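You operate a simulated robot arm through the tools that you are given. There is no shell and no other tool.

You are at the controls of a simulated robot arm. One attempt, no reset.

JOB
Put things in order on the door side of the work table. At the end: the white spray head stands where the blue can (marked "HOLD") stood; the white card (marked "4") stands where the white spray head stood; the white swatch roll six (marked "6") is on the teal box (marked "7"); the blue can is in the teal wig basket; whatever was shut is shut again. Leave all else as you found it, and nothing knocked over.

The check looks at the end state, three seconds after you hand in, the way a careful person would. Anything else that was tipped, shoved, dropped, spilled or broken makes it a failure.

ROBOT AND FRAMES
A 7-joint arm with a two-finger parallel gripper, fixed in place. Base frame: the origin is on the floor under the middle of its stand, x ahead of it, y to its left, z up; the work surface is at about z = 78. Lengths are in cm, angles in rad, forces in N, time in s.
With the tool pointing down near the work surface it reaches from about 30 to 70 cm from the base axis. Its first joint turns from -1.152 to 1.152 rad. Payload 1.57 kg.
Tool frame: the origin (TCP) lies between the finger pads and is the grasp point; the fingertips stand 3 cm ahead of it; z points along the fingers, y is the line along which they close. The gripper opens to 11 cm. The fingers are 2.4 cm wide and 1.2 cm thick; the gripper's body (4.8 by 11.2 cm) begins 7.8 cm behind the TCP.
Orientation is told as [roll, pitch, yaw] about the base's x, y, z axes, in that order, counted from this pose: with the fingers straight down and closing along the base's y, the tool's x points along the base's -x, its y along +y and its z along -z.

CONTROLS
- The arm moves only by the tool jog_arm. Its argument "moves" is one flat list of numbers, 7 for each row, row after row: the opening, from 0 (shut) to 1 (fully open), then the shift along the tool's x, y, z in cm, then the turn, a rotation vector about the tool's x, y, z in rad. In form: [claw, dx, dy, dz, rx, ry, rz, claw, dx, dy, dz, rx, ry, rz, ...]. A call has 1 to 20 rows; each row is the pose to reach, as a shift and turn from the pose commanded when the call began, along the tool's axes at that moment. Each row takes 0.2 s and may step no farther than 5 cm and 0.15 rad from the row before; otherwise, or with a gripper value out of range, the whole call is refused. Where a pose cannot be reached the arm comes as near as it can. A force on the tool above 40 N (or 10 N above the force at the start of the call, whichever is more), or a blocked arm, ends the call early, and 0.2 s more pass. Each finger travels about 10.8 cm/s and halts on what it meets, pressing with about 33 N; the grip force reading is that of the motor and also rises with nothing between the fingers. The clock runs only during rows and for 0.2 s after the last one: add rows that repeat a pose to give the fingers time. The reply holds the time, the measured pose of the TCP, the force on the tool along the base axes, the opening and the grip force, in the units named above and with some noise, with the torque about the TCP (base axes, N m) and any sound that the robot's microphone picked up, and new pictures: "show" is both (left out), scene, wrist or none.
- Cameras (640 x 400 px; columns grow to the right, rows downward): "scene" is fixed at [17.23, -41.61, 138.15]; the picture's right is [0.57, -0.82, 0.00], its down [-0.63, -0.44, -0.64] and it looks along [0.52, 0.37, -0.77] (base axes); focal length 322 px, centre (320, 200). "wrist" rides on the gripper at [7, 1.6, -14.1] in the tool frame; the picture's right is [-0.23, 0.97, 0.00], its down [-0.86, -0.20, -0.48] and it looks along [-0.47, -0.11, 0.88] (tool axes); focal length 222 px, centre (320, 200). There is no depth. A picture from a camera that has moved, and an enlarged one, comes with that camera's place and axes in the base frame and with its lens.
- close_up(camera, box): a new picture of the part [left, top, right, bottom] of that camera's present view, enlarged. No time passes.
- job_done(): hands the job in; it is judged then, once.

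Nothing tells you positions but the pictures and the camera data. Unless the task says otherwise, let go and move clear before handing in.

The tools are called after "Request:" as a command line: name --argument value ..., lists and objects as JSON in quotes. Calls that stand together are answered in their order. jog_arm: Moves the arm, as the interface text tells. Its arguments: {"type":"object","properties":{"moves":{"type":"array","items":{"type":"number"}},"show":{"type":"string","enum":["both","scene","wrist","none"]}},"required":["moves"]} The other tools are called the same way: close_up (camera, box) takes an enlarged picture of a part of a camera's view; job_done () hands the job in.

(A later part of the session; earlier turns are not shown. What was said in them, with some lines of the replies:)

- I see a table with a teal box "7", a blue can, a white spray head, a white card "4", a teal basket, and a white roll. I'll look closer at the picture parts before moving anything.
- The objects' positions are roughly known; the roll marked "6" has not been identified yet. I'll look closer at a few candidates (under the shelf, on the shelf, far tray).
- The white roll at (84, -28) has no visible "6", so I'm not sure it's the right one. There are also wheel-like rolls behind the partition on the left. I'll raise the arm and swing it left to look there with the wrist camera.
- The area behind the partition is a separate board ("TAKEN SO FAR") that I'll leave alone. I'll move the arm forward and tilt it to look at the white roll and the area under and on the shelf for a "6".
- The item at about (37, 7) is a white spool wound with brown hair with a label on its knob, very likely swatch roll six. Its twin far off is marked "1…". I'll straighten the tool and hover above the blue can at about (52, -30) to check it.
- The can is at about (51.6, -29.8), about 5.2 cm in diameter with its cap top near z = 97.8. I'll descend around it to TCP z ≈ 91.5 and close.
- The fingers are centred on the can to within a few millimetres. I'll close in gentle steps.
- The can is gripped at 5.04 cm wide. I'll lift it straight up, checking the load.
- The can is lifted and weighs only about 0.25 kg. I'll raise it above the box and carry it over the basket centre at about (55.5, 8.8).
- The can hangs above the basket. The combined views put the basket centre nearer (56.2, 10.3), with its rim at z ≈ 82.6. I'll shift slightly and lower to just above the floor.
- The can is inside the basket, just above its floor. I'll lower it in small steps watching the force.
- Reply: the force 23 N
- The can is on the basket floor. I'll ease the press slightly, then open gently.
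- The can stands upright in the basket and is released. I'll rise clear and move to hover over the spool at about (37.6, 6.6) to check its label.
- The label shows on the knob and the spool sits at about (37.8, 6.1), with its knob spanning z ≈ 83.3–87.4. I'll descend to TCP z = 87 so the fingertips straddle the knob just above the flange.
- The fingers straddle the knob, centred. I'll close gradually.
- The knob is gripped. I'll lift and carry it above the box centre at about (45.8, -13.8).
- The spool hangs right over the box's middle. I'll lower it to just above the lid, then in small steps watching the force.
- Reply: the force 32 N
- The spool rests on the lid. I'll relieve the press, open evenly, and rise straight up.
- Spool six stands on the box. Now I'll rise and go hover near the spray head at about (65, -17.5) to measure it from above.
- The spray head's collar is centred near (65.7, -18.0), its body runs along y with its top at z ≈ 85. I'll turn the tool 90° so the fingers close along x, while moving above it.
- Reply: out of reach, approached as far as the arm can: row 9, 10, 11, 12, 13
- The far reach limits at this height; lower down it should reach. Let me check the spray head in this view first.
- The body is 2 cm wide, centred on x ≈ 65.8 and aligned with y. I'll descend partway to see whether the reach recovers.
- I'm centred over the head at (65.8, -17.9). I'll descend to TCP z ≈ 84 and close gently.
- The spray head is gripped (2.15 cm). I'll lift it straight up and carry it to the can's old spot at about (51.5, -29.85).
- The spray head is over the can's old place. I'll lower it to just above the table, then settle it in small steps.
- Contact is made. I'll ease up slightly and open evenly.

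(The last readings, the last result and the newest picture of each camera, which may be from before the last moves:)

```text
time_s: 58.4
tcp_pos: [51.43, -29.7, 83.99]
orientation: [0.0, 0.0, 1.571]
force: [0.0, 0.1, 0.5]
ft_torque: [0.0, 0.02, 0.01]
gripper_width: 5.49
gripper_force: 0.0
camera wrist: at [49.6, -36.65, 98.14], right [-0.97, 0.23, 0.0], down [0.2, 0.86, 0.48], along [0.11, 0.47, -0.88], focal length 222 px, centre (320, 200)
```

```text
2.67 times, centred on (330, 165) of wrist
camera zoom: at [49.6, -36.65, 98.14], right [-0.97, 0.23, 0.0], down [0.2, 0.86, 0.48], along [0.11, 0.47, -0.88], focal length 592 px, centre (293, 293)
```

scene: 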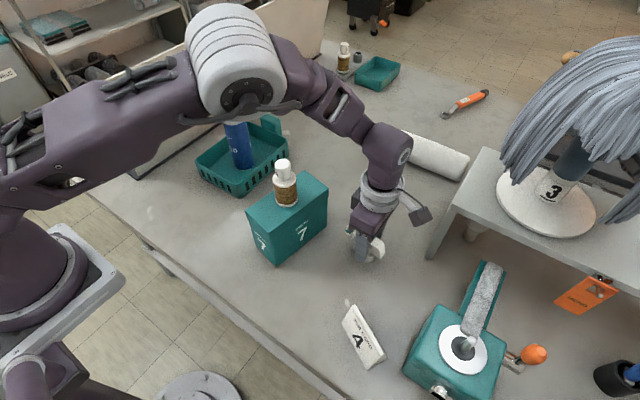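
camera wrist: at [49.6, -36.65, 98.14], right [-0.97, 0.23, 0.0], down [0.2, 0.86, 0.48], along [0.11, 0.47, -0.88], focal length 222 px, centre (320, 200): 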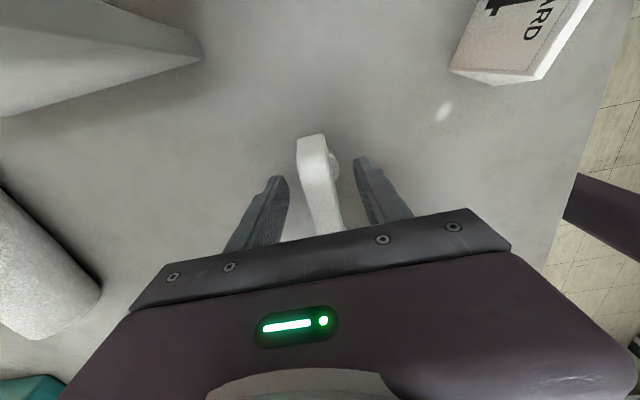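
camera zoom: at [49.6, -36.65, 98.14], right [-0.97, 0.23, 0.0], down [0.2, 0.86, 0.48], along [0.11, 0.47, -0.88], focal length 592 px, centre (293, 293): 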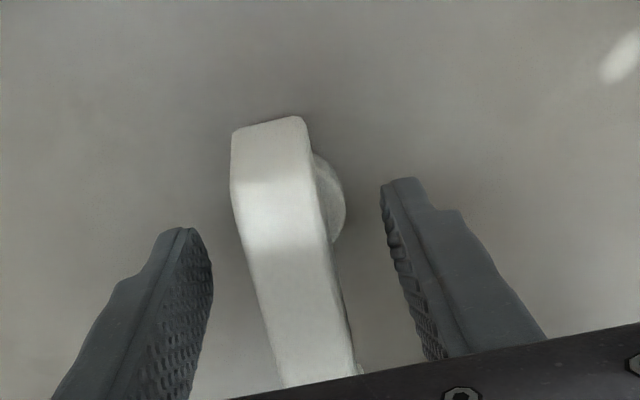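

The spray head stands where the can stood. I'll rise and move to the card at about (35.7, -37.8), turning the tool to yaw ≈ -0.49 so the fingers straddle its two end faces.

Request:
jog_arm --moves '[0.5, 0, 0, -3, 0, 0, 0, 0.6, 0, 0, -7, 0, 0, 0, 0.7, 0, 0, -11, 0, 0, 0, 0.8, 0, 0, -15, 0, 0, 0, 1, 0.54, 1.05, -16, 0, 0, 0.137, 1, 1.08, 2.1, -16, 0, 0, 0.275, 1, 1.62, 3.15, -16, 0, 0, 0.412, 1, 2.16, 4.2, -16, 0, 0, 0.549, 1, 2.7, 5.25, -16, 0, 0, 0.687, 1, 3.24, 6.3, -16, 0, 0, 0.824, 1, 3.78, 7.35, -16, 0, 0, 0.961, 1, 4.32, 8.4, -16, 0, 0, 1.098, 1, 4.86, 9.45, -16, 0, 0, 1.236, 1, 5.4, 10.5, -16, 0, 0, 1.373, 1, 5.94, 11.55, -16, 0, 0, 1.51, 1, 6.48, 12.6, -16, 0, 0, 1.648, 1, 7.02, 13.65, -16, 0, 0, 1.785, 1, 7.56, 14.7, -16, 0, 0, 1.922, 1, 8.1, 15.73, -16, 0, 0, 2.059, 1, 8.1, 15.73, -16, 0, 0, 2.059]'

```text
time_s: 62.6
tcp_pos: [35.7, -37.97, 99.98]
orientation: [-0.001, -0.002, -0.49]
force: [0.3, 0.7, -0.2]
ft_torque: [-0.02, -0.01, 0.02]
gripper_width: 10.99
gripper_force: 0.1
camera wrist: at [30.19, -33.08, 114.1], right [0.66, 0.75, 0.0], down [0.66, -0.58, 0.48], along [0.36, -0.32, -0.88], focal length 222 px, centre (320, 200)
```

scene: 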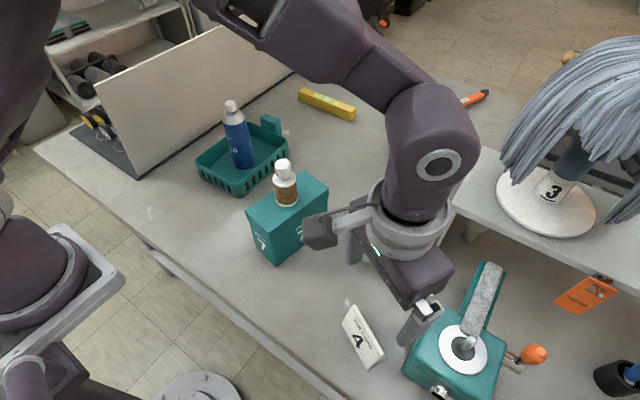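
wrist: 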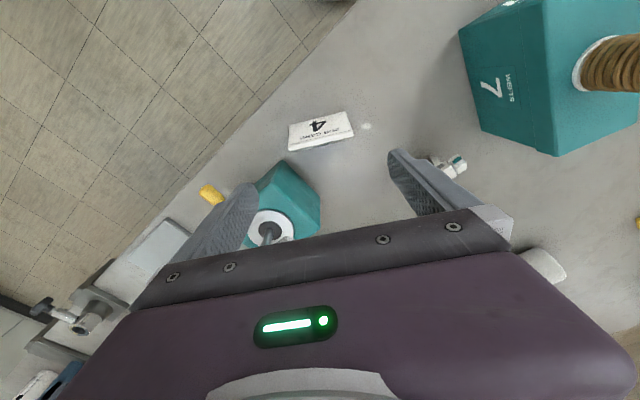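

Request:
close_up --camera "wrist" --box '[260, 90, 400, 200]'

Request:
close_up --camera "wrist" --box '[170, 90, 490, 290]'

```text
3.64 times, centred on (330, 145) of wrist
camera zoom: at [30.19, -33.08, 114.1], right [0.66, 0.75, 0.0], down [0.66, -0.58, 0.48], along [0.36, -0.32, -0.88], focal length 808 px, centre (284, 400)
```

zoom: 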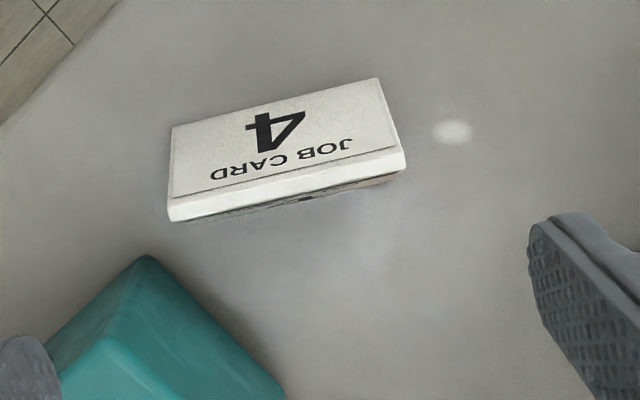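

```text
2.00 times, centred on (330, 190) of wrist
camera zoom: at [30.19, -33.08, 114.1], right [0.66, 0.75, 0.0], down [0.66, -0.58, 0.48], along [0.36, -0.32, -0.88], focal length 444 px, centre (300, 220)
```

zoom: 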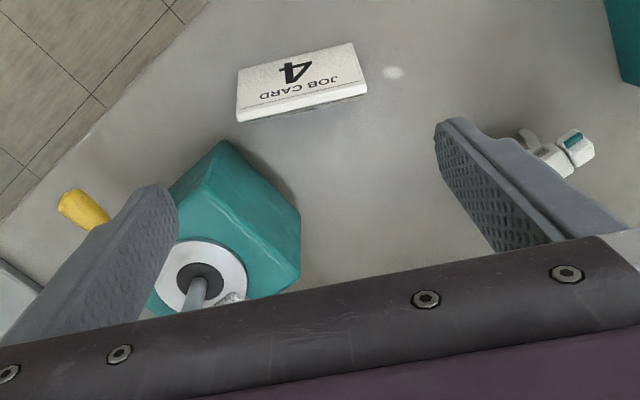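

The card is centred under the gripper at about (35.65, -37.87), and the yaw matches. I'll descend partway and check clearance to the teal machine.

Request:
jog_arm --moves '[1, 0, 0, 3, 0, 0, 0, 1, 0, 0, 6, 0, 0, 0, 1, 0, 0, 8.5, 0, 0, 0, 1, 0, 0, 8.5, 0, 0, 0]'

Request:
close_up --camera "wrist" --box '[170, 90, 490, 290]'

Request:
close_up --camera "scene" --box '[300, 240, 500, 400]'

```text
time_s: 63.6
tcp_pos: [35.67, -37.98, 91.41]
orientation: [0.0, -0.001, -0.489]
force: [-0.4, 0.0, -0.6]
ft_torque: [0.02, -0.01, 0.01]
gripper_width: 11.03
gripper_force: 0.1
camera wrist: at [30.04, -33.18, 105.55], right [0.66, 0.75, 0.0], down [0.66, -0.58, 0.48], along [0.36, -0.31, -0.88], focal length 222 px, centre (320, 200)
```

scene: 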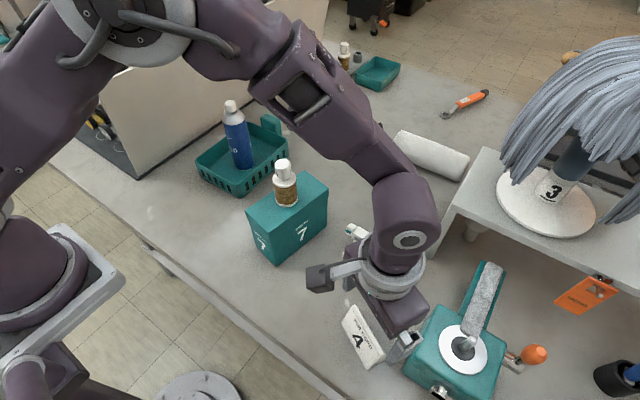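
wrist: 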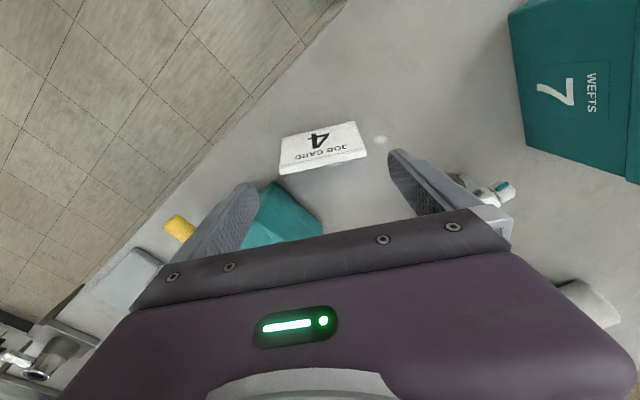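

```text
2.00 times, centred on (330, 190) of wrist
camera zoom: at [30.04, -33.18, 105.55], right [0.66, 0.75, 0.0], down [0.66, -0.58, 0.48], along [0.36, -0.31, -0.88], focal length 444 px, centre (300, 220)
```

zoom: 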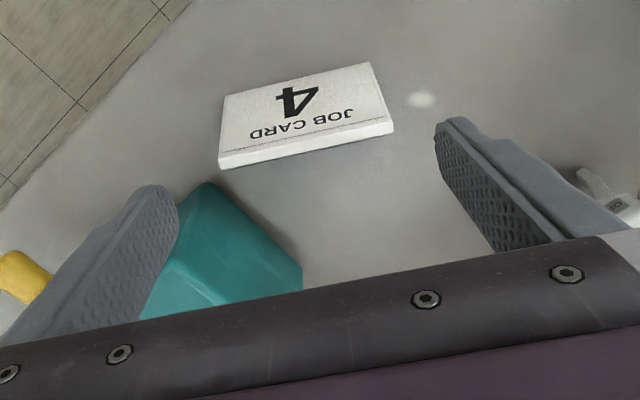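

```text
2.50 times, centred on (400, 320) of scene
camera zoom: at [17.23, -41.61, 138.15], right [0.57, -0.82, 0.0], down [-0.63, -0.44, -0.64], along [0.52, 0.37, -0.77], focal length 804 px, centre (120, -100)
```

zoom: 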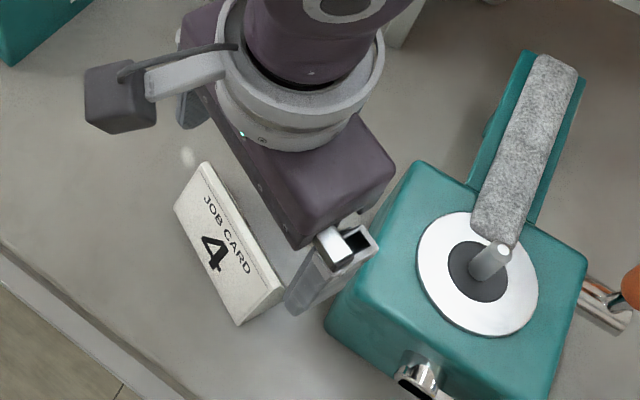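

The finger by the machine has about 2 cm clearance and the card lies squarely between the fingers. I'll continue down to TCP z ≈ 82.2.

Request:
jog_arm --moves '[0.96, 0, 0, 2, 0, 0, 0, 0.96, 0, 0, 4, 0, 0, 0, 0.96, 0, 0, 5, 0, 0, 0, 0.96, 0, 0, 5, 0, 0, 0]' --show "wrist"

Request:
close_up --camera "wrist" --box '[170, 90, 490, 290]'

```text
time_s: 64.6
tcp_pos: [35.64, -37.89, 86.46]
orientation: [0.0, -0.001, -0.489]
force: [-0.6, -0.5, -0.1]
ft_torque: [-0.04, -0.02, 0.02]
gripper_width: 10.56
gripper_force: 0.1
camera wrist: at [30.15, -33.15, 100.6], right [0.66, 0.75, 0.0], down [0.66, -0.58, 0.48], along [0.36, -0.31, -0.88], focal length 222 px, centre (320, 200)
```

wrist: 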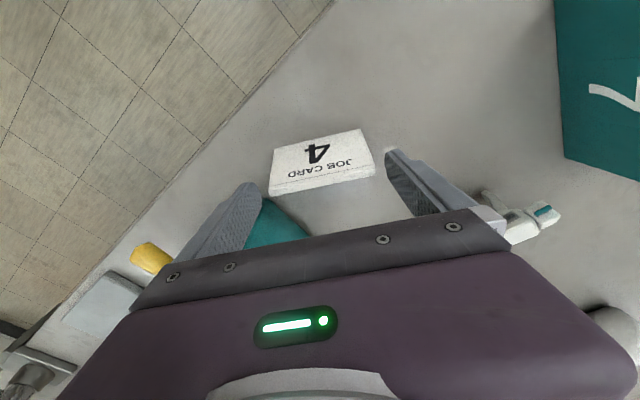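

```text
2.00 times, centred on (330, 190) of wrist
camera zoom: at [30.15, -33.15, 100.6], right [0.66, 0.75, 0.0], down [0.66, -0.58, 0.48], along [0.36, -0.31, -0.88], focal length 444 px, centre (300, 220)
```

zoom: 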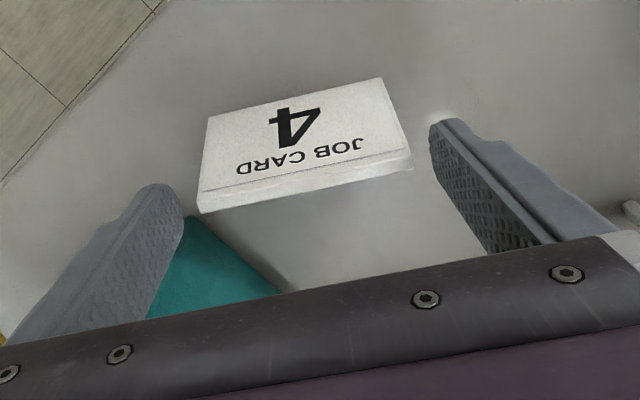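

Request:
jog_arm --moves '[0.96, 0, 0.1, 1.5, 0, 0, 0, 0.96, 0, 0.1, 3, 0, 0, 0, 0.96, 0, 0.1, 4.2, 0, 0, 0, 0.96, 0, 0.1, 4.2, 0, 0, 0]'

Request:
close_up --camera "wrist" --box '[170, 90, 490, 290]'

Request:
close_up --camera "scene" --box '[300, 240, 500, 400]'

```text
time_s: 65.6
tcp_pos: [35.84, -37.75, 82.47]
orientation: [0.001, 0.0, -0.485]
force: [-0.3, 0.4, 0.0]
ft_torque: [-0.03, -0.01, 0.0]
gripper_width: 10.57
gripper_force: 0.1
camera wrist: at [30.17, -32.94, 96.48], right [0.66, 0.75, 0.0], down [0.66, -0.58, 0.48], along [0.36, -0.31, -0.88], focal length 222 px, centre (320, 200)
```

scene: 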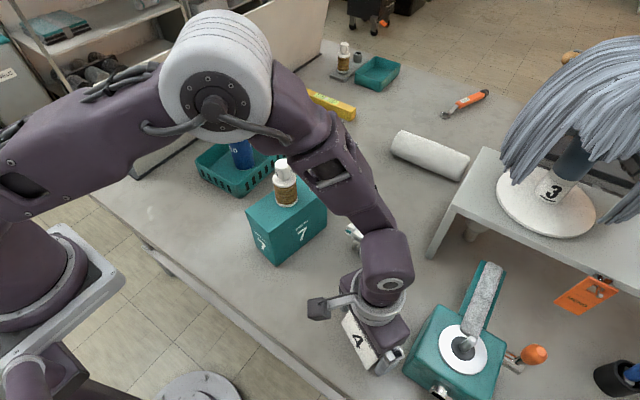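
wrist: 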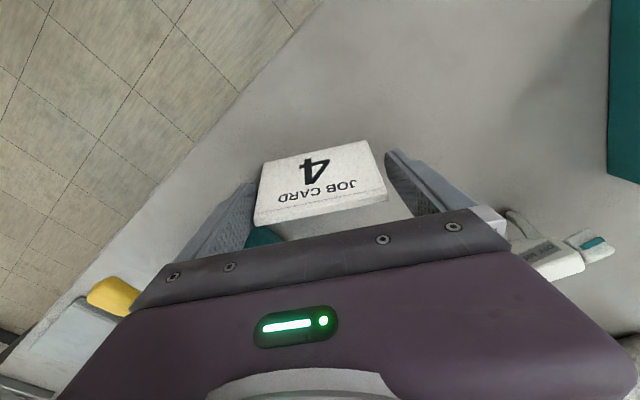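

```text
2.00 times, centred on (330, 190) of wrist
camera zoom: at [30.17, -32.94, 96.48], right [0.66, 0.75, 0.0], down [0.66, -0.58, 0.48], along [0.36, -0.31, -0.88], focal length 444 px, centre (300, 220)
```

zoom: 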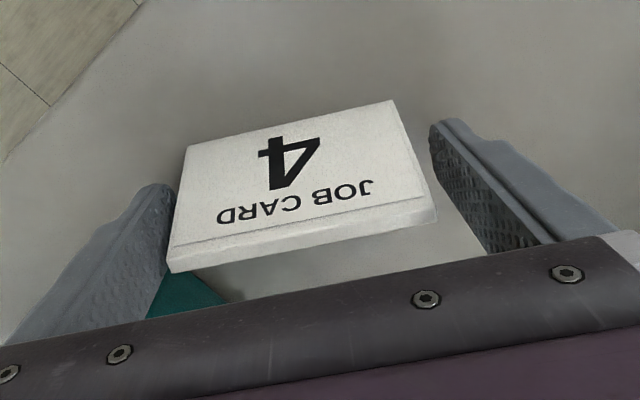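

```text
2.50 times, centred on (400, 320) of scene
camera zoom: at [17.23, -41.61, 138.15], right [0.57, -0.82, 0.0], down [-0.63, -0.44, -0.64], along [0.52, 0.37, -0.77], focal length 804 px, centre (120, -100)
```

zoom: 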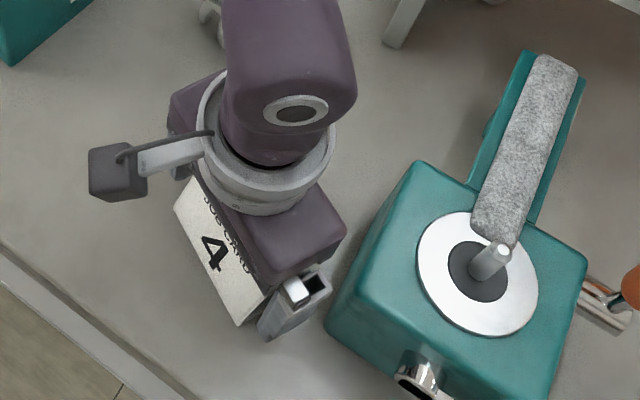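

The fingers straddle the card's ends with clear gaps. I'll close gently.

Request:
jog_arm --moves '[0.9, 0, 0, 0, 0, 0, 0, 0.86, 0, 0, 0, 0, 0, 0, 0.83, 0, 0, 0, 0, 0, 0, 0.8, 0, 0, 0, 0, 0, 0, 0.77, 0, 0, 0, 0, 0, 0, 0.7, 0, 0, 0, 0, 0, 0, 0.6, 0, 0, 0, 0, 0, 0]' --show "wrist"

Request:
close_up --camera "wrist" --box '[170, 90, 490, 290]'

```text
time_s: 67.2
tcp_pos: [35.81, -37.73, 82.45]
orientation: [0.001, 0.001, -0.489]
force: [-0.4, 0.5, 2.5]
ft_torque: [0.07, -0.03, -0.04]
gripper_width: 8.89
gripper_force: 32.6
camera wrist: at [30.17, -32.94, 96.51], right [0.66, 0.75, 0.0], down [0.66, -0.58, 0.48], along [0.36, -0.31, -0.88], focal length 222 px, centre (320, 200)
```

wrist: 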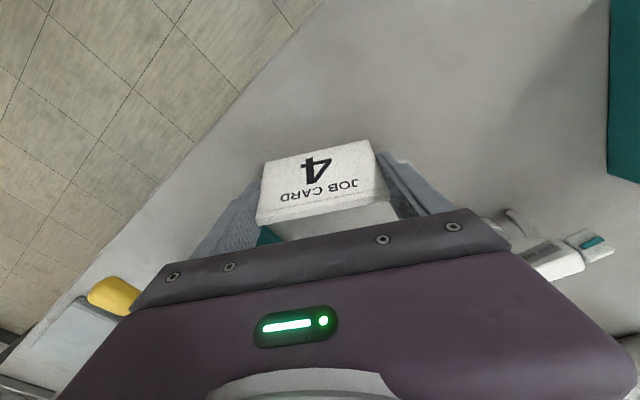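

```text
2.00 times, centred on (330, 190) of wrist
camera zoom: at [30.17, -32.94, 96.51], right [0.66, 0.75, 0.0], down [0.66, -0.58, 0.48], along [0.36, -0.31, -0.88], focal length 444 px, centre (300, 220)
```

zoom: 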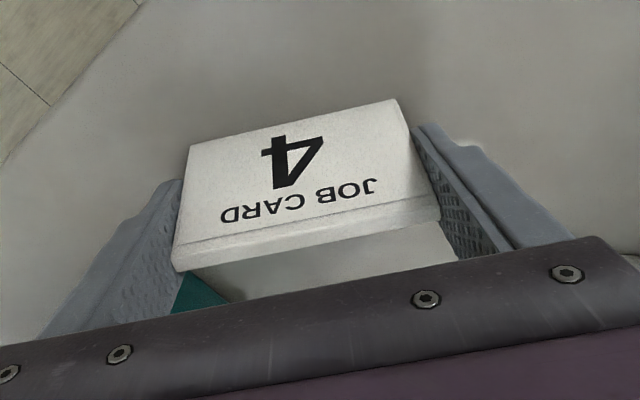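

The card is gripped at 8.89 cm. I'll lift it a little to check the hold.

Request:
jog_arm --moves '[0.5, 0, 0, -0.5, 0, 0, 0, 0.5, 0, 0, -1.5, 0, 0, 0, 0.5, 0, 0, -3.5, 0, 0, 0, 0.5, 0, 0, -6, 0, 0, 0, 0.5, 0, 0, -6, 0, 0, 0]'

Request:
close_up --camera "scene" --box '[300, 200, 500, 400]'

```text
time_s: 68.4
tcp_pos: [35.52, -37.85, 88.4]
orientation: [0.0, 0.001, -0.49]
force: [0.2, -0.6, -0.4]
ft_torque: [-0.01, -0.04, -0.01]
gripper_width: 8.9
gripper_force: 32.9
camera wrist: at [29.95, -32.96, 102.49], right [0.66, 0.75, 0.0], down [0.66, -0.58, 0.48], along [0.36, -0.31, -0.88], focal length 222 px, centre (320, 200)
```

scene: 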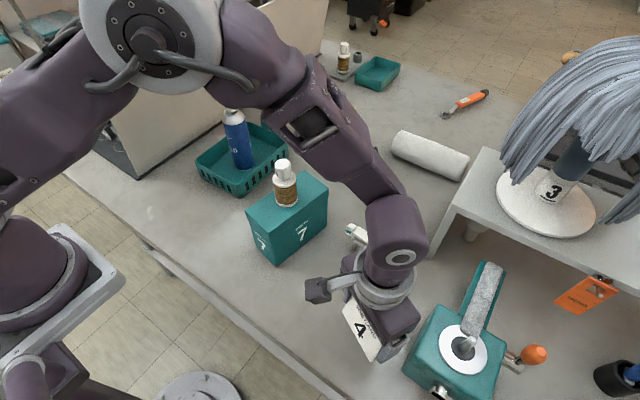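
wrist: 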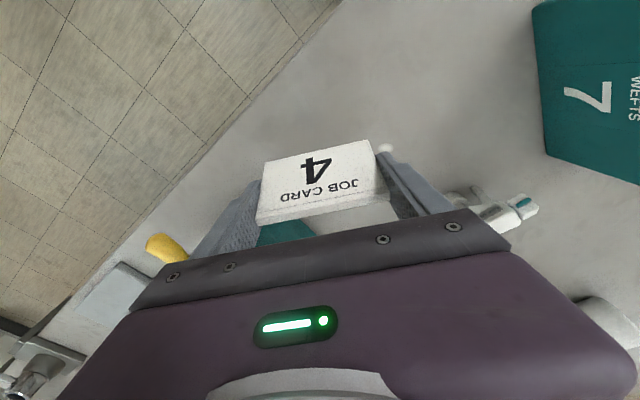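

```text
2.00 times, centred on (400, 300) of scene
camera zoom: at [17.23, -41.61, 138.15], right [0.57, -0.82, 0.0], down [-0.63, -0.44, -0.64], along [0.52, 0.37, -0.77], focal length 644 px, centre (160, 0)
```

zoom: 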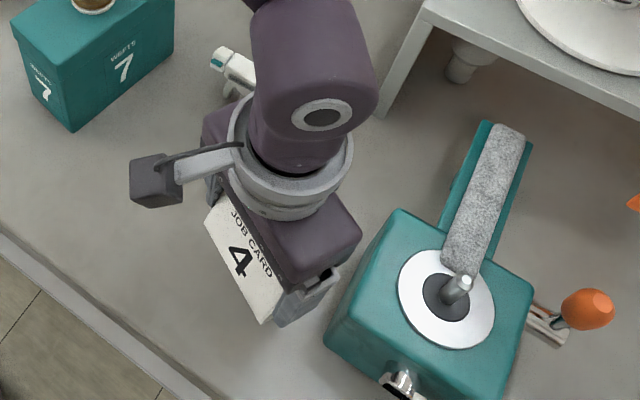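

The card is held firmly. I'll raise it above everything on the way and carry it towards the spray head's old spot.

Request:
jog_arm --moves '[0.5, 0, 0, -4, 0, 0, 0, 0.5, 0, 0, -8, 0, 0, 0, 0.5, -0.6, 1.1, -11, 0, 0, 0, 0.5, -2.2, 4, -12, 0, 0, 0, 0.5, -4, 7.2, -12, 0, 0, 0, 0.5, -5.8, 10.4, -12, 0, 0, 0, 0.5, -7.6, 13.7, -12, 0, 0, 0, 0.5, -9.4, 17, -12, 0, 0, 0, 0.5, -11.2, 20.2, -12, 0, 0, 0, 0.5, -13, 23.4, -11, 0, 0, 0, 0.5, -14.5, 26.1, -9, 0, 0, 0, 0.5, -15.16, 27.3, -8, 0, 0, 0, 0.5, -15.16, 27.3, -8, 0, 0, 0]'

```text
time_s: 71.2
tcp_pos: [61.87, -20.77, 96.38]
orientation: [-0.001, 0.0, -0.488]
force: [0.6, -1.2, 0.1]
ft_torque: [-0.02, 0.01, 0.01]
gripper_width: 8.89
gripper_force: 33.0
camera wrist: at [56.25, -15.98, 110.41], right [0.66, 0.75, 0.0], down [0.66, -0.58, 0.48], along [0.36, -0.31, -0.88], focal length 222 px, centre (320, 200)
```

scene: 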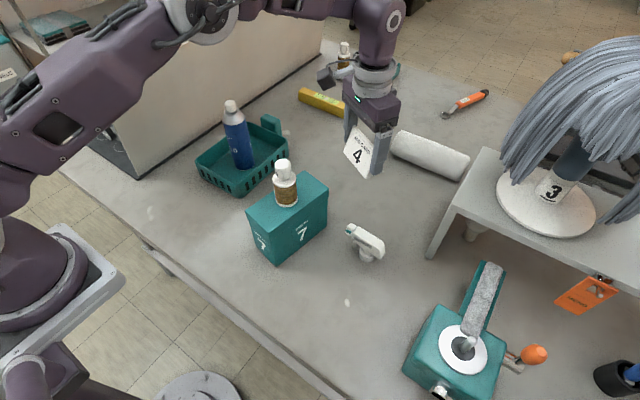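
wrist: 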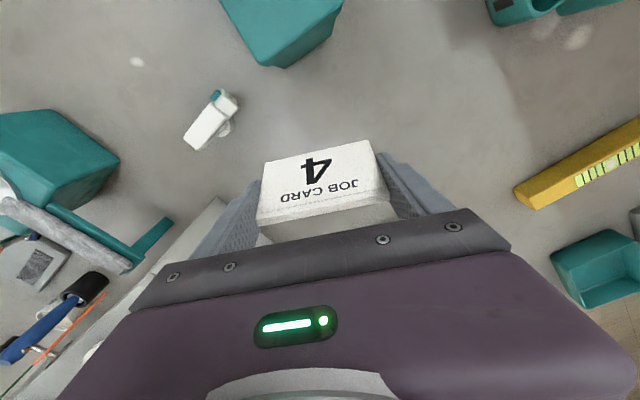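

Now over the far area; I'll move down and forward toward (66.05, -18.1).

Request:
jog_arm --moves '[0.5, -0.5, 0.9, 2, 0, 0, 0, 0.5, -1.2, 2.1, 4, 0, 0, 0, 0.5, -2, 3.5, 6, 0, 0, 0, 0.5, -2.46, 4.33, 6.4, 0, 0, 0, 0.5, -2.46, 4.33, 6.4, 0, 0, 0]'

Request:
close_up --camera "scene" --box '[310, 120, 430, 280]'

```text
time_s: 72.4
tcp_pos: [66.08, -18.04, 90.06]
orientation: [0.0, 0.0, -0.488]
force: [-0.3, 0.3, -0.4]
ft_torque: [0.02, 0.05, -0.03]
gripper_width: 8.88
gripper_force: 33.5
camera wrist: at [60.47, -13.24, 104.13], right [0.66, 0.75, 0.0], down [0.66, -0.58, 0.48], along [0.36, -0.31, -0.88], focal length 222 px, centre (320, 200)
```

scene: 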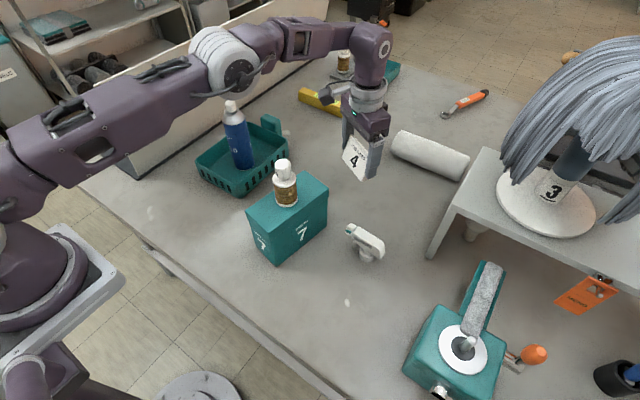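
wrist: 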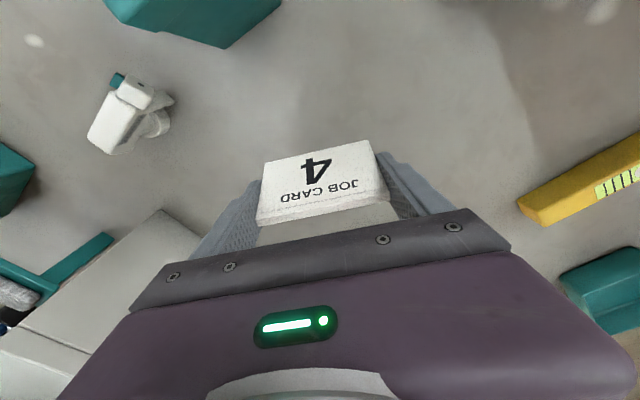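

```text
2.50 times, centred on (370, 200) of scene
camera zoom: at [17.23, -41.61, 138.15], right [0.57, -0.82, 0.0], down [-0.63, -0.44, -0.64], along [0.52, 0.37, -0.77], focal length 804 px, centre (195, 200)
```

zoom: 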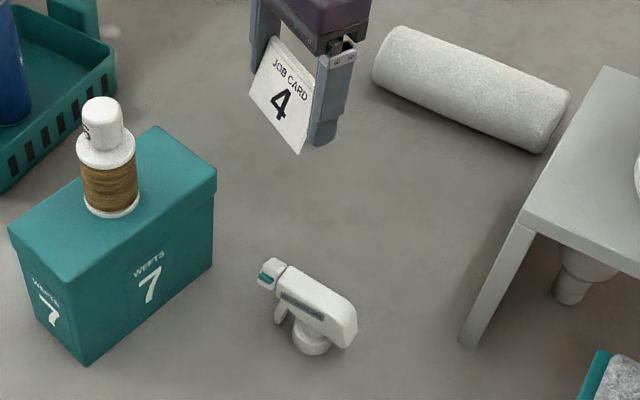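

The spray head stands upright in the can's old place. The card is over the spray head's old spot; I'll lower it close to the table, then settle it in small steps.

Request:
jog_arm --moves '[0.5, 0, 0, 2, 0, 0, 0, 0.5, 0, 0, 4, 0, 0, 0, 0.5, 0, 0, 6, 0, 0, 0, 0.5, 0, 0, 6.8, 0, 0, 0, 0.5, 0, 0, 6.8, 0, 0, 0]' --show "scene"

Request:
jog_arm --moves '[0.5, 0, 0, 0.15, 0, 0, 0, 0.5, 0, 0, 0.3, 0, 0, 0, 0.5, 0, 0, 0.3, 0, 0, 0]' --show "none"

Request:
jog_arm --moves '[0.5, 0, 0, 0.1, 0, 0, 0, 0.5, 0, 0, 0.2, 0, 0, 0, 0.5, 0, 0, 0.2, 0, 0, 0]' --show "none"

```text
time_s: 73.6
tcp_pos: [66.08, -18.15, 83.08]
orientation: [0.0, -0.001, -0.489]
force: [-0.6, -0.1, -0.9]
ft_torque: [-0.03, -0.05, -0.02]
gripper_width: 8.88
gripper_force: 32.6
```

scene: 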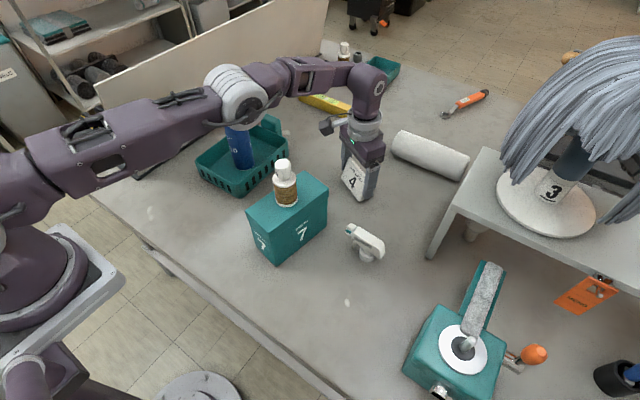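

```text
time_s: 74.4
tcp_pos: [66.02, -18.11, 82.9]
orientation: [-0.002, 0.0, -0.487]
force: [-0.2, -0.1, -0.4]
ft_torque: [0.01, 0.02, -0.04]
gripper_width: 8.87
gripper_force: 32.4
```

```text
time_s: 75.2
tcp_pos: [66.15, -18.03, 82.59]
orientation: [-0.001, -0.001, -0.489]
force: [0.8, -0.6, -0.9]
ft_torque: [-0.05, 0.02, 0.0]
gripper_width: 8.89
gripper_force: 32.6
```

Request:
jog_arm --moves '[0.5, 0, 0, 0.05, 0, 0, 0, 0.5, 0, 0, 0.1, 0, 0, 0, 0.5, 0, 0, 0.1, 0, 0, 0]' --show "none"

Request:
jog_arm --moves '[0.5, 0, 0, 0.05, 0, 0, 0, 0.5, 0, 0, 0.1, 0, 0, 0, 0.5, 0, 0, 0.1, 0, 0, 0]' --show "none"

```text
time_s: 76.0
tcp_pos: [66.09, -18.13, 82.5]
orientation: [-0.001, 0.001, -0.488]
force: [-0.5, -0.7, -1.1]
ft_torque: [0.03, 0.0, -0.03]
gripper_width: 8.89
gripper_force: 33.3
```

```text
time_s: 76.8
tcp_pos: [66.15, -18.16, 82.47]
orientation: [0.001, -0.001, -0.49]
force: [0.1, 0.1, 0.1]
ft_torque: [-0.03, -0.01, 0.01]
gripper_width: 8.86
gripper_force: 32.7
```

Request:
jog_arm --moves '[0.5, 0, 0, 0.05, 0, 0, 0, 0.5, 0, 0, 0.1, 0, 0, 0, 0.5, 0, 0, 0.1, 0, 0, 0]' --show "none"

```text
time_s: 77.6
tcp_pos: [66.0, -18.12, 82.35]
orientation: [0.001, 0.0, -0.489]
force: [-2.1, 1.2, 4.5]
ft_torque: [0.14, -0.03, 0.0]
gripper_width: 8.89
gripper_force: 32.6
```

Contact is made lightly. I'll open the fingers evenly.

Request:
jog_arm --moves '[0.78, 0, 0, 0, 0, 0, 0, 0.82, 0, 0, 0, 0, 0, 0, 0.84, 0, 0, 0, 0, 0, 0, 0.87, 0, 0, 0, 0, 0, 0, 0.92, 0, 0, 0, 0, 0, 0, 0.97, 0, 0, 0, 0, 0, 0, 0.97, 0, 0, 0, 0, 0, 0]'

Request:
close_up --camera "wrist" --box '[170, 90, 490, 290]'

Request:
close_up --camera "scene" --box '[310, 120, 430, 280]'

```text
time_s: 79.2
tcp_pos: [66.12, -18.09, 82.39]
orientation: [0.001, 0.0, -0.49]
force: [-0.5, 0.9, -0.6]
ft_torque: [-0.04, -0.01, 0.0]
gripper_width: 10.67
gripper_force: 0.2
camera wrist: at [60.52, -13.37, 96.47], right [0.66, 0.75, 0.0], down [0.66, -0.58, 0.48], along [0.36, -0.31, -0.88], focal length 222 px, centre (320, 200)
```

scene: 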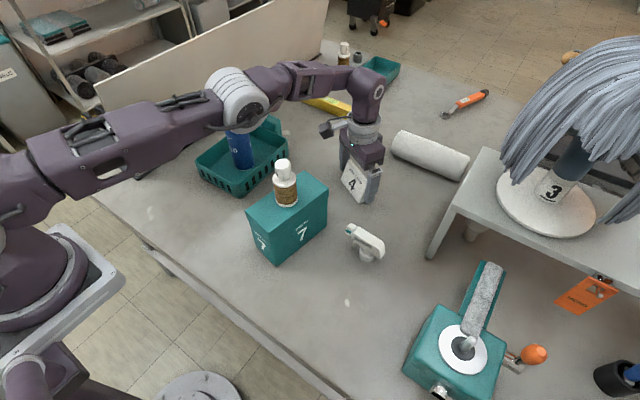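
wrist: 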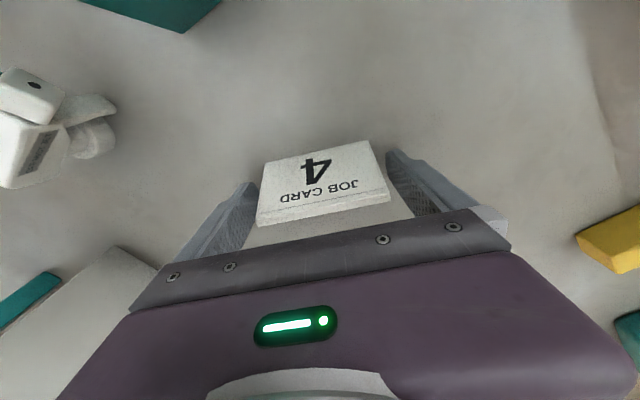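

```text
2.00 times, centred on (330, 190) of wrist
camera zoom: at [60.52, -13.37, 96.47], right [0.66, 0.75, 0.0], down [0.66, -0.58, 0.48], along [0.36, -0.31, -0.88], focal length 444 px, centre (300, 220)
```

zoom: 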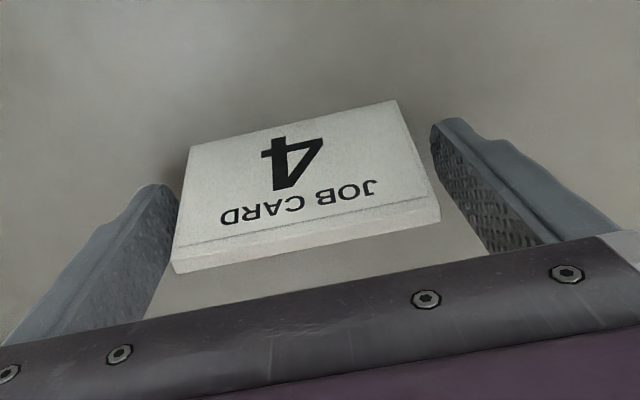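

```text
2.50 times, centred on (370, 200) of scene
camera zoom: at [17.23, -41.61, 138.15], right [0.57, -0.82, 0.0], down [-0.63, -0.44, -0.64], along [0.52, 0.37, -0.77], focal length 804 px, centre (195, 200)
```

zoom: 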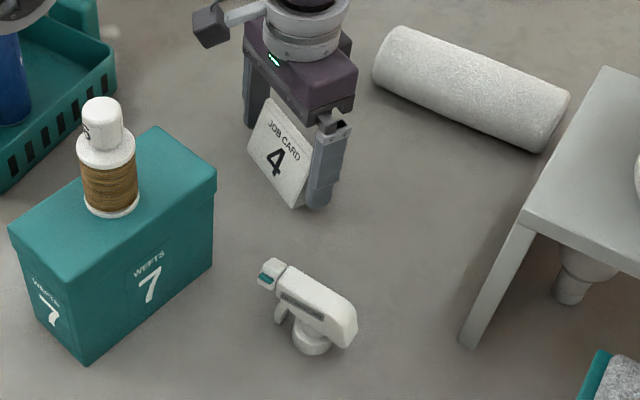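

The card stands on its own. I'll rise straight up, then retreat toward the base.

Request:
jog_arm --moves '[0.97, 0, 0, -2, 0, 0, 0, 0.97, 0, 0, -5, 0, 0, 0, 0.97, 0, 0, -8, 0, 0, 0, 0.97, 0.5, 0, -12, 0, 0, 0, 0.97, 1.5, 0, -16, 0, 0, 0, 0.97, 3, 0, -20, 0, 0, 0, 0.97, 5, 0, -24, 0, 0, 0, 0.97, 8, 0, -27, 0, 0, 0, 0.97, 11, 0, -30, 0, 0, 0, 0.97, 14, 0, -33, 0, 0, 0, 0.97, 17, 0, -35, 0, 0, 0, 0.97, 20, 0, -35, 0, 0, 0, 0.97, 23, 0, -35, 0, 0, 0]'

Request:
close_up --camera "scene" --box '[310, 120, 430, 280]'

Request:
close_up --camera "scene" --box '[180, 80, 400, 280]'

```text
time_s: 82.0
tcp_pos: [45.81, -7.3, 117.46]
orientation: [-0.001, 0.001, -0.489]
force: [-0.7, 0.7, 0.6]
ft_torque: [0.02, 0.0, -0.03]
gripper_width: 10.66
gripper_force: 0.1
camera wrist: at [40.21, -2.53, 131.61], right [0.66, 0.75, 0.0], down [0.66, -0.58, 0.48], along [0.36, -0.31, -0.88], focal length 222 px, centre (320, 200)
```

scene: 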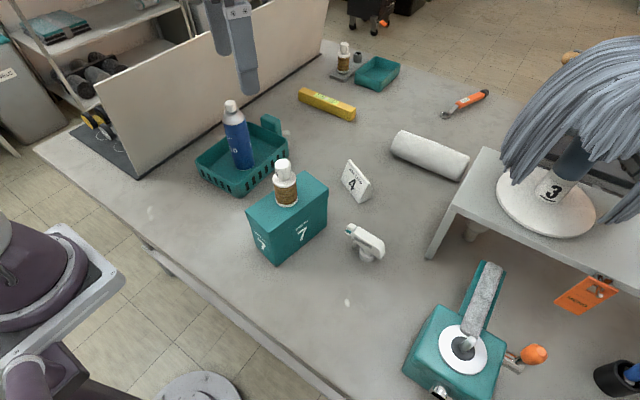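
wrist: 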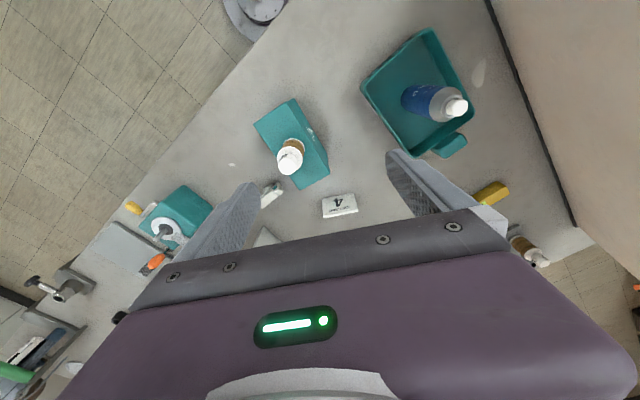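

```text
2.50 times, centred on (370, 200) of scene
camera zoom: at [17.23, -41.61, 138.15], right [0.57, -0.82, 0.0], down [-0.63, -0.44, -0.64], along [0.52, 0.37, -0.77], focal length 804 px, centre (195, 200)
```

zoom: 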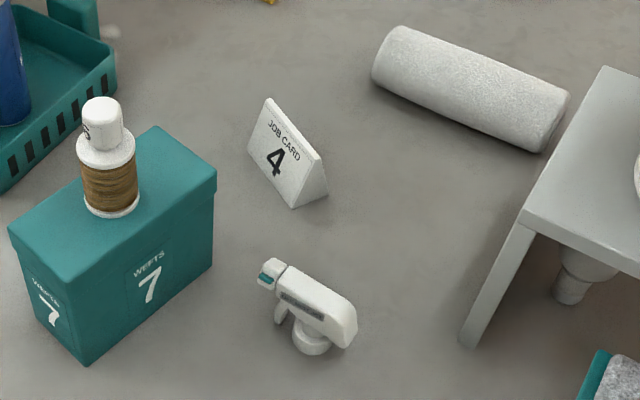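

```text
2.00 times, centred on (290, 180) of scene
camera zoom: at [17.23, -41.61, 138.15], right [0.57, -0.82, 0.0], down [-0.63, -0.44, -0.64], along [0.52, 0.37, -0.77], focal length 644 px, centre (380, 240)
```

zoom: 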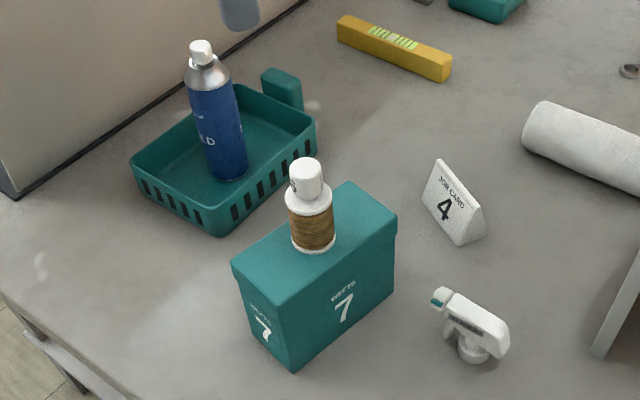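

All four items are in place: can in basket, spool six on the box, card at about (65.9, -18.2), and spray head at about (51, -30). I'll move the arm back clear toward its starting pose and take a last look.

Request:
jog_arm --moves '[1, 2.3, -2.6, -1, 0, 0, -0.12, 1, 4.6, -5.2, -2, 0, 0, -0.24, 1, 6.9, -7.9, -2, 0, 0, -0.36, 1, 9.1, -10.5, -2, 0, 0, -0.489, 1, 9.1, -10.5, -2, 0, 0, -0.489]'

Request:
close_up --camera "scene" --box '[160, 60, 480, 280]'

Request:
close_up --camera "scene" --box '[320, 180, 640, 400]'

Request:
close_up --camera "wrist" --box '[180, 80, 520, 260]'

```text
time_s: 83.2
tcp_pos: [32.57, -12.24, 119.59]
orientation: [-0.001, 0.001, 0.003]
force: [0.1, -0.3, 0.0]
ft_torque: [0.0, -0.02, 0.0]
gripper_width: 10.99
gripper_force: 0.0
camera wrist: at [25.29, -10.6, 133.56], right [0.23, 0.97, 0.0], down [0.86, -0.2, 0.48], along [0.47, -0.11, -0.88], focal length 222 px, centre (320, 200)
```

scene: 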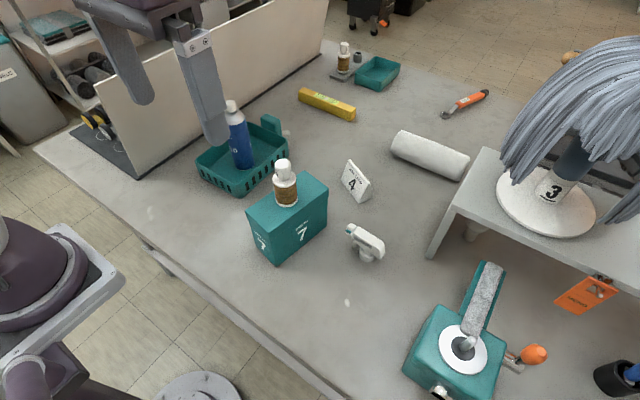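
wrist: 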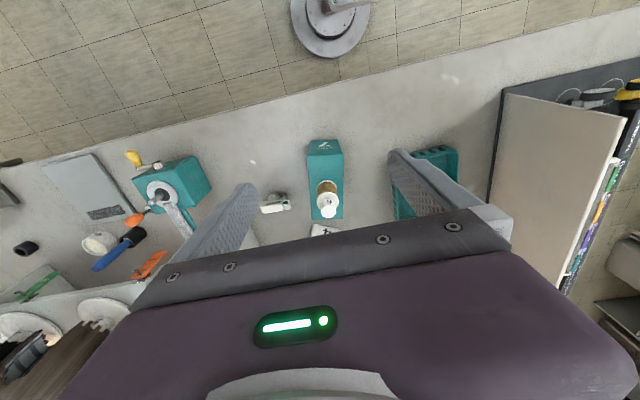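

```text
1.82 times, centred on (320, 170) of scene
camera zoom: at [17.23, -41.61, 138.15], right [0.57, -0.82, 0.0], down [-0.63, -0.44, -0.64], along [0.52, 0.37, -0.77], focal length 585 px, centre (320, 254)
```

zoom: 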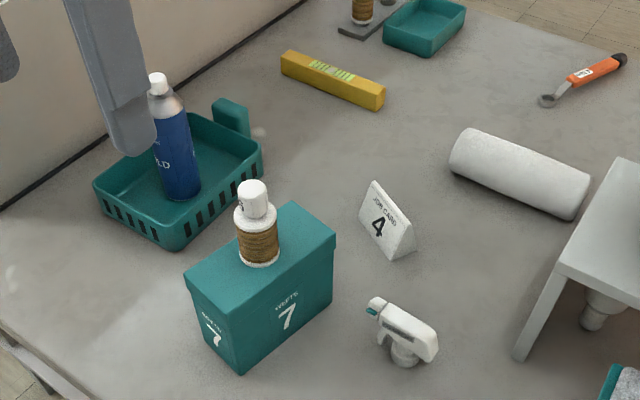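

```text
1.82 times, centred on (480, 290) of scene
camera zoom: at [17.23, -41.61, 138.15], right [0.57, -0.82, 0.0], down [-0.63, -0.44, -0.64], along [0.52, 0.37, -0.77], focal length 585 px, centre (29, 36)
```

zoom: 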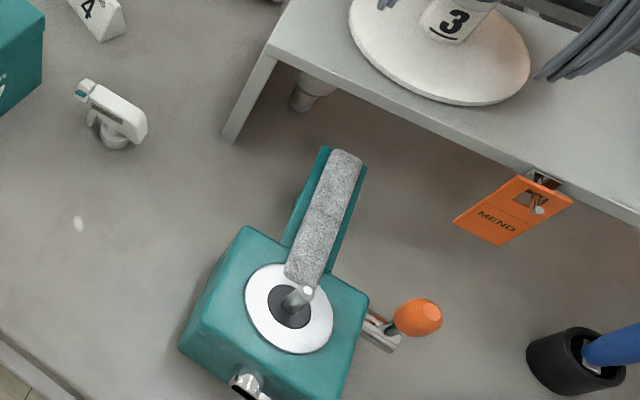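

```text
1.88 times, centred on (350, 170) of wrist
camera zoom: at [25.29, -10.6, 133.56], right [0.23, 0.97, 0.0], down [0.86, -0.2, 0.48], along [0.47, -0.11, -0.88], focal length 418 px, centre (264, 256)
```

zoom: 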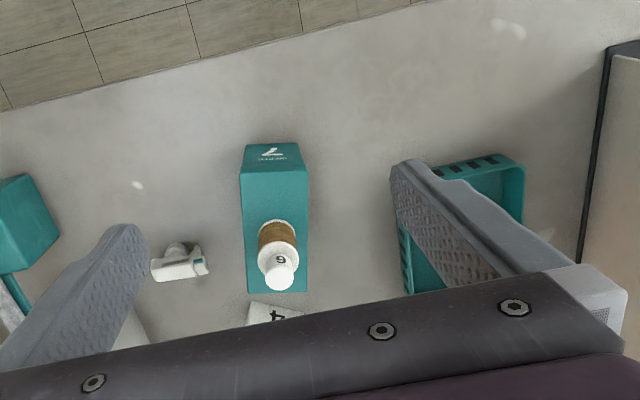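

Everything is where the job asks: the can upright in the basket, spool six on the closed teal box, the card where the spray head stood, and the spray head within about 1 cm of the can's old spot. Nothing else has moved, nothing was opened and the arm is clear, so I'm handing in.

Request:
job_done

```text
The job is handed in.
```

I put all four things in place and handed the job in; I don't have the check's result. The last pictures showed nothing tipped or out of place.

- **Blue can:** it stands upright in the slotted teal wig basket.
- **White swatch roll six:** it stands in the middle of the teal box 7's lid. I took it to be the white spool wound with brown hair, because its knob is marked "6".
- **White spray head:** it stands upright where the can stood, about 1 cm closer to the robot than the can's centre was. I left it there instead of gripping it again.
- **White card 4:** it stands where the spray head stood, within about half a centimetre.

I opened nothing, so the teal box is still shut. The gripper is empty, and the arm is back near its starting position, clear of the table.
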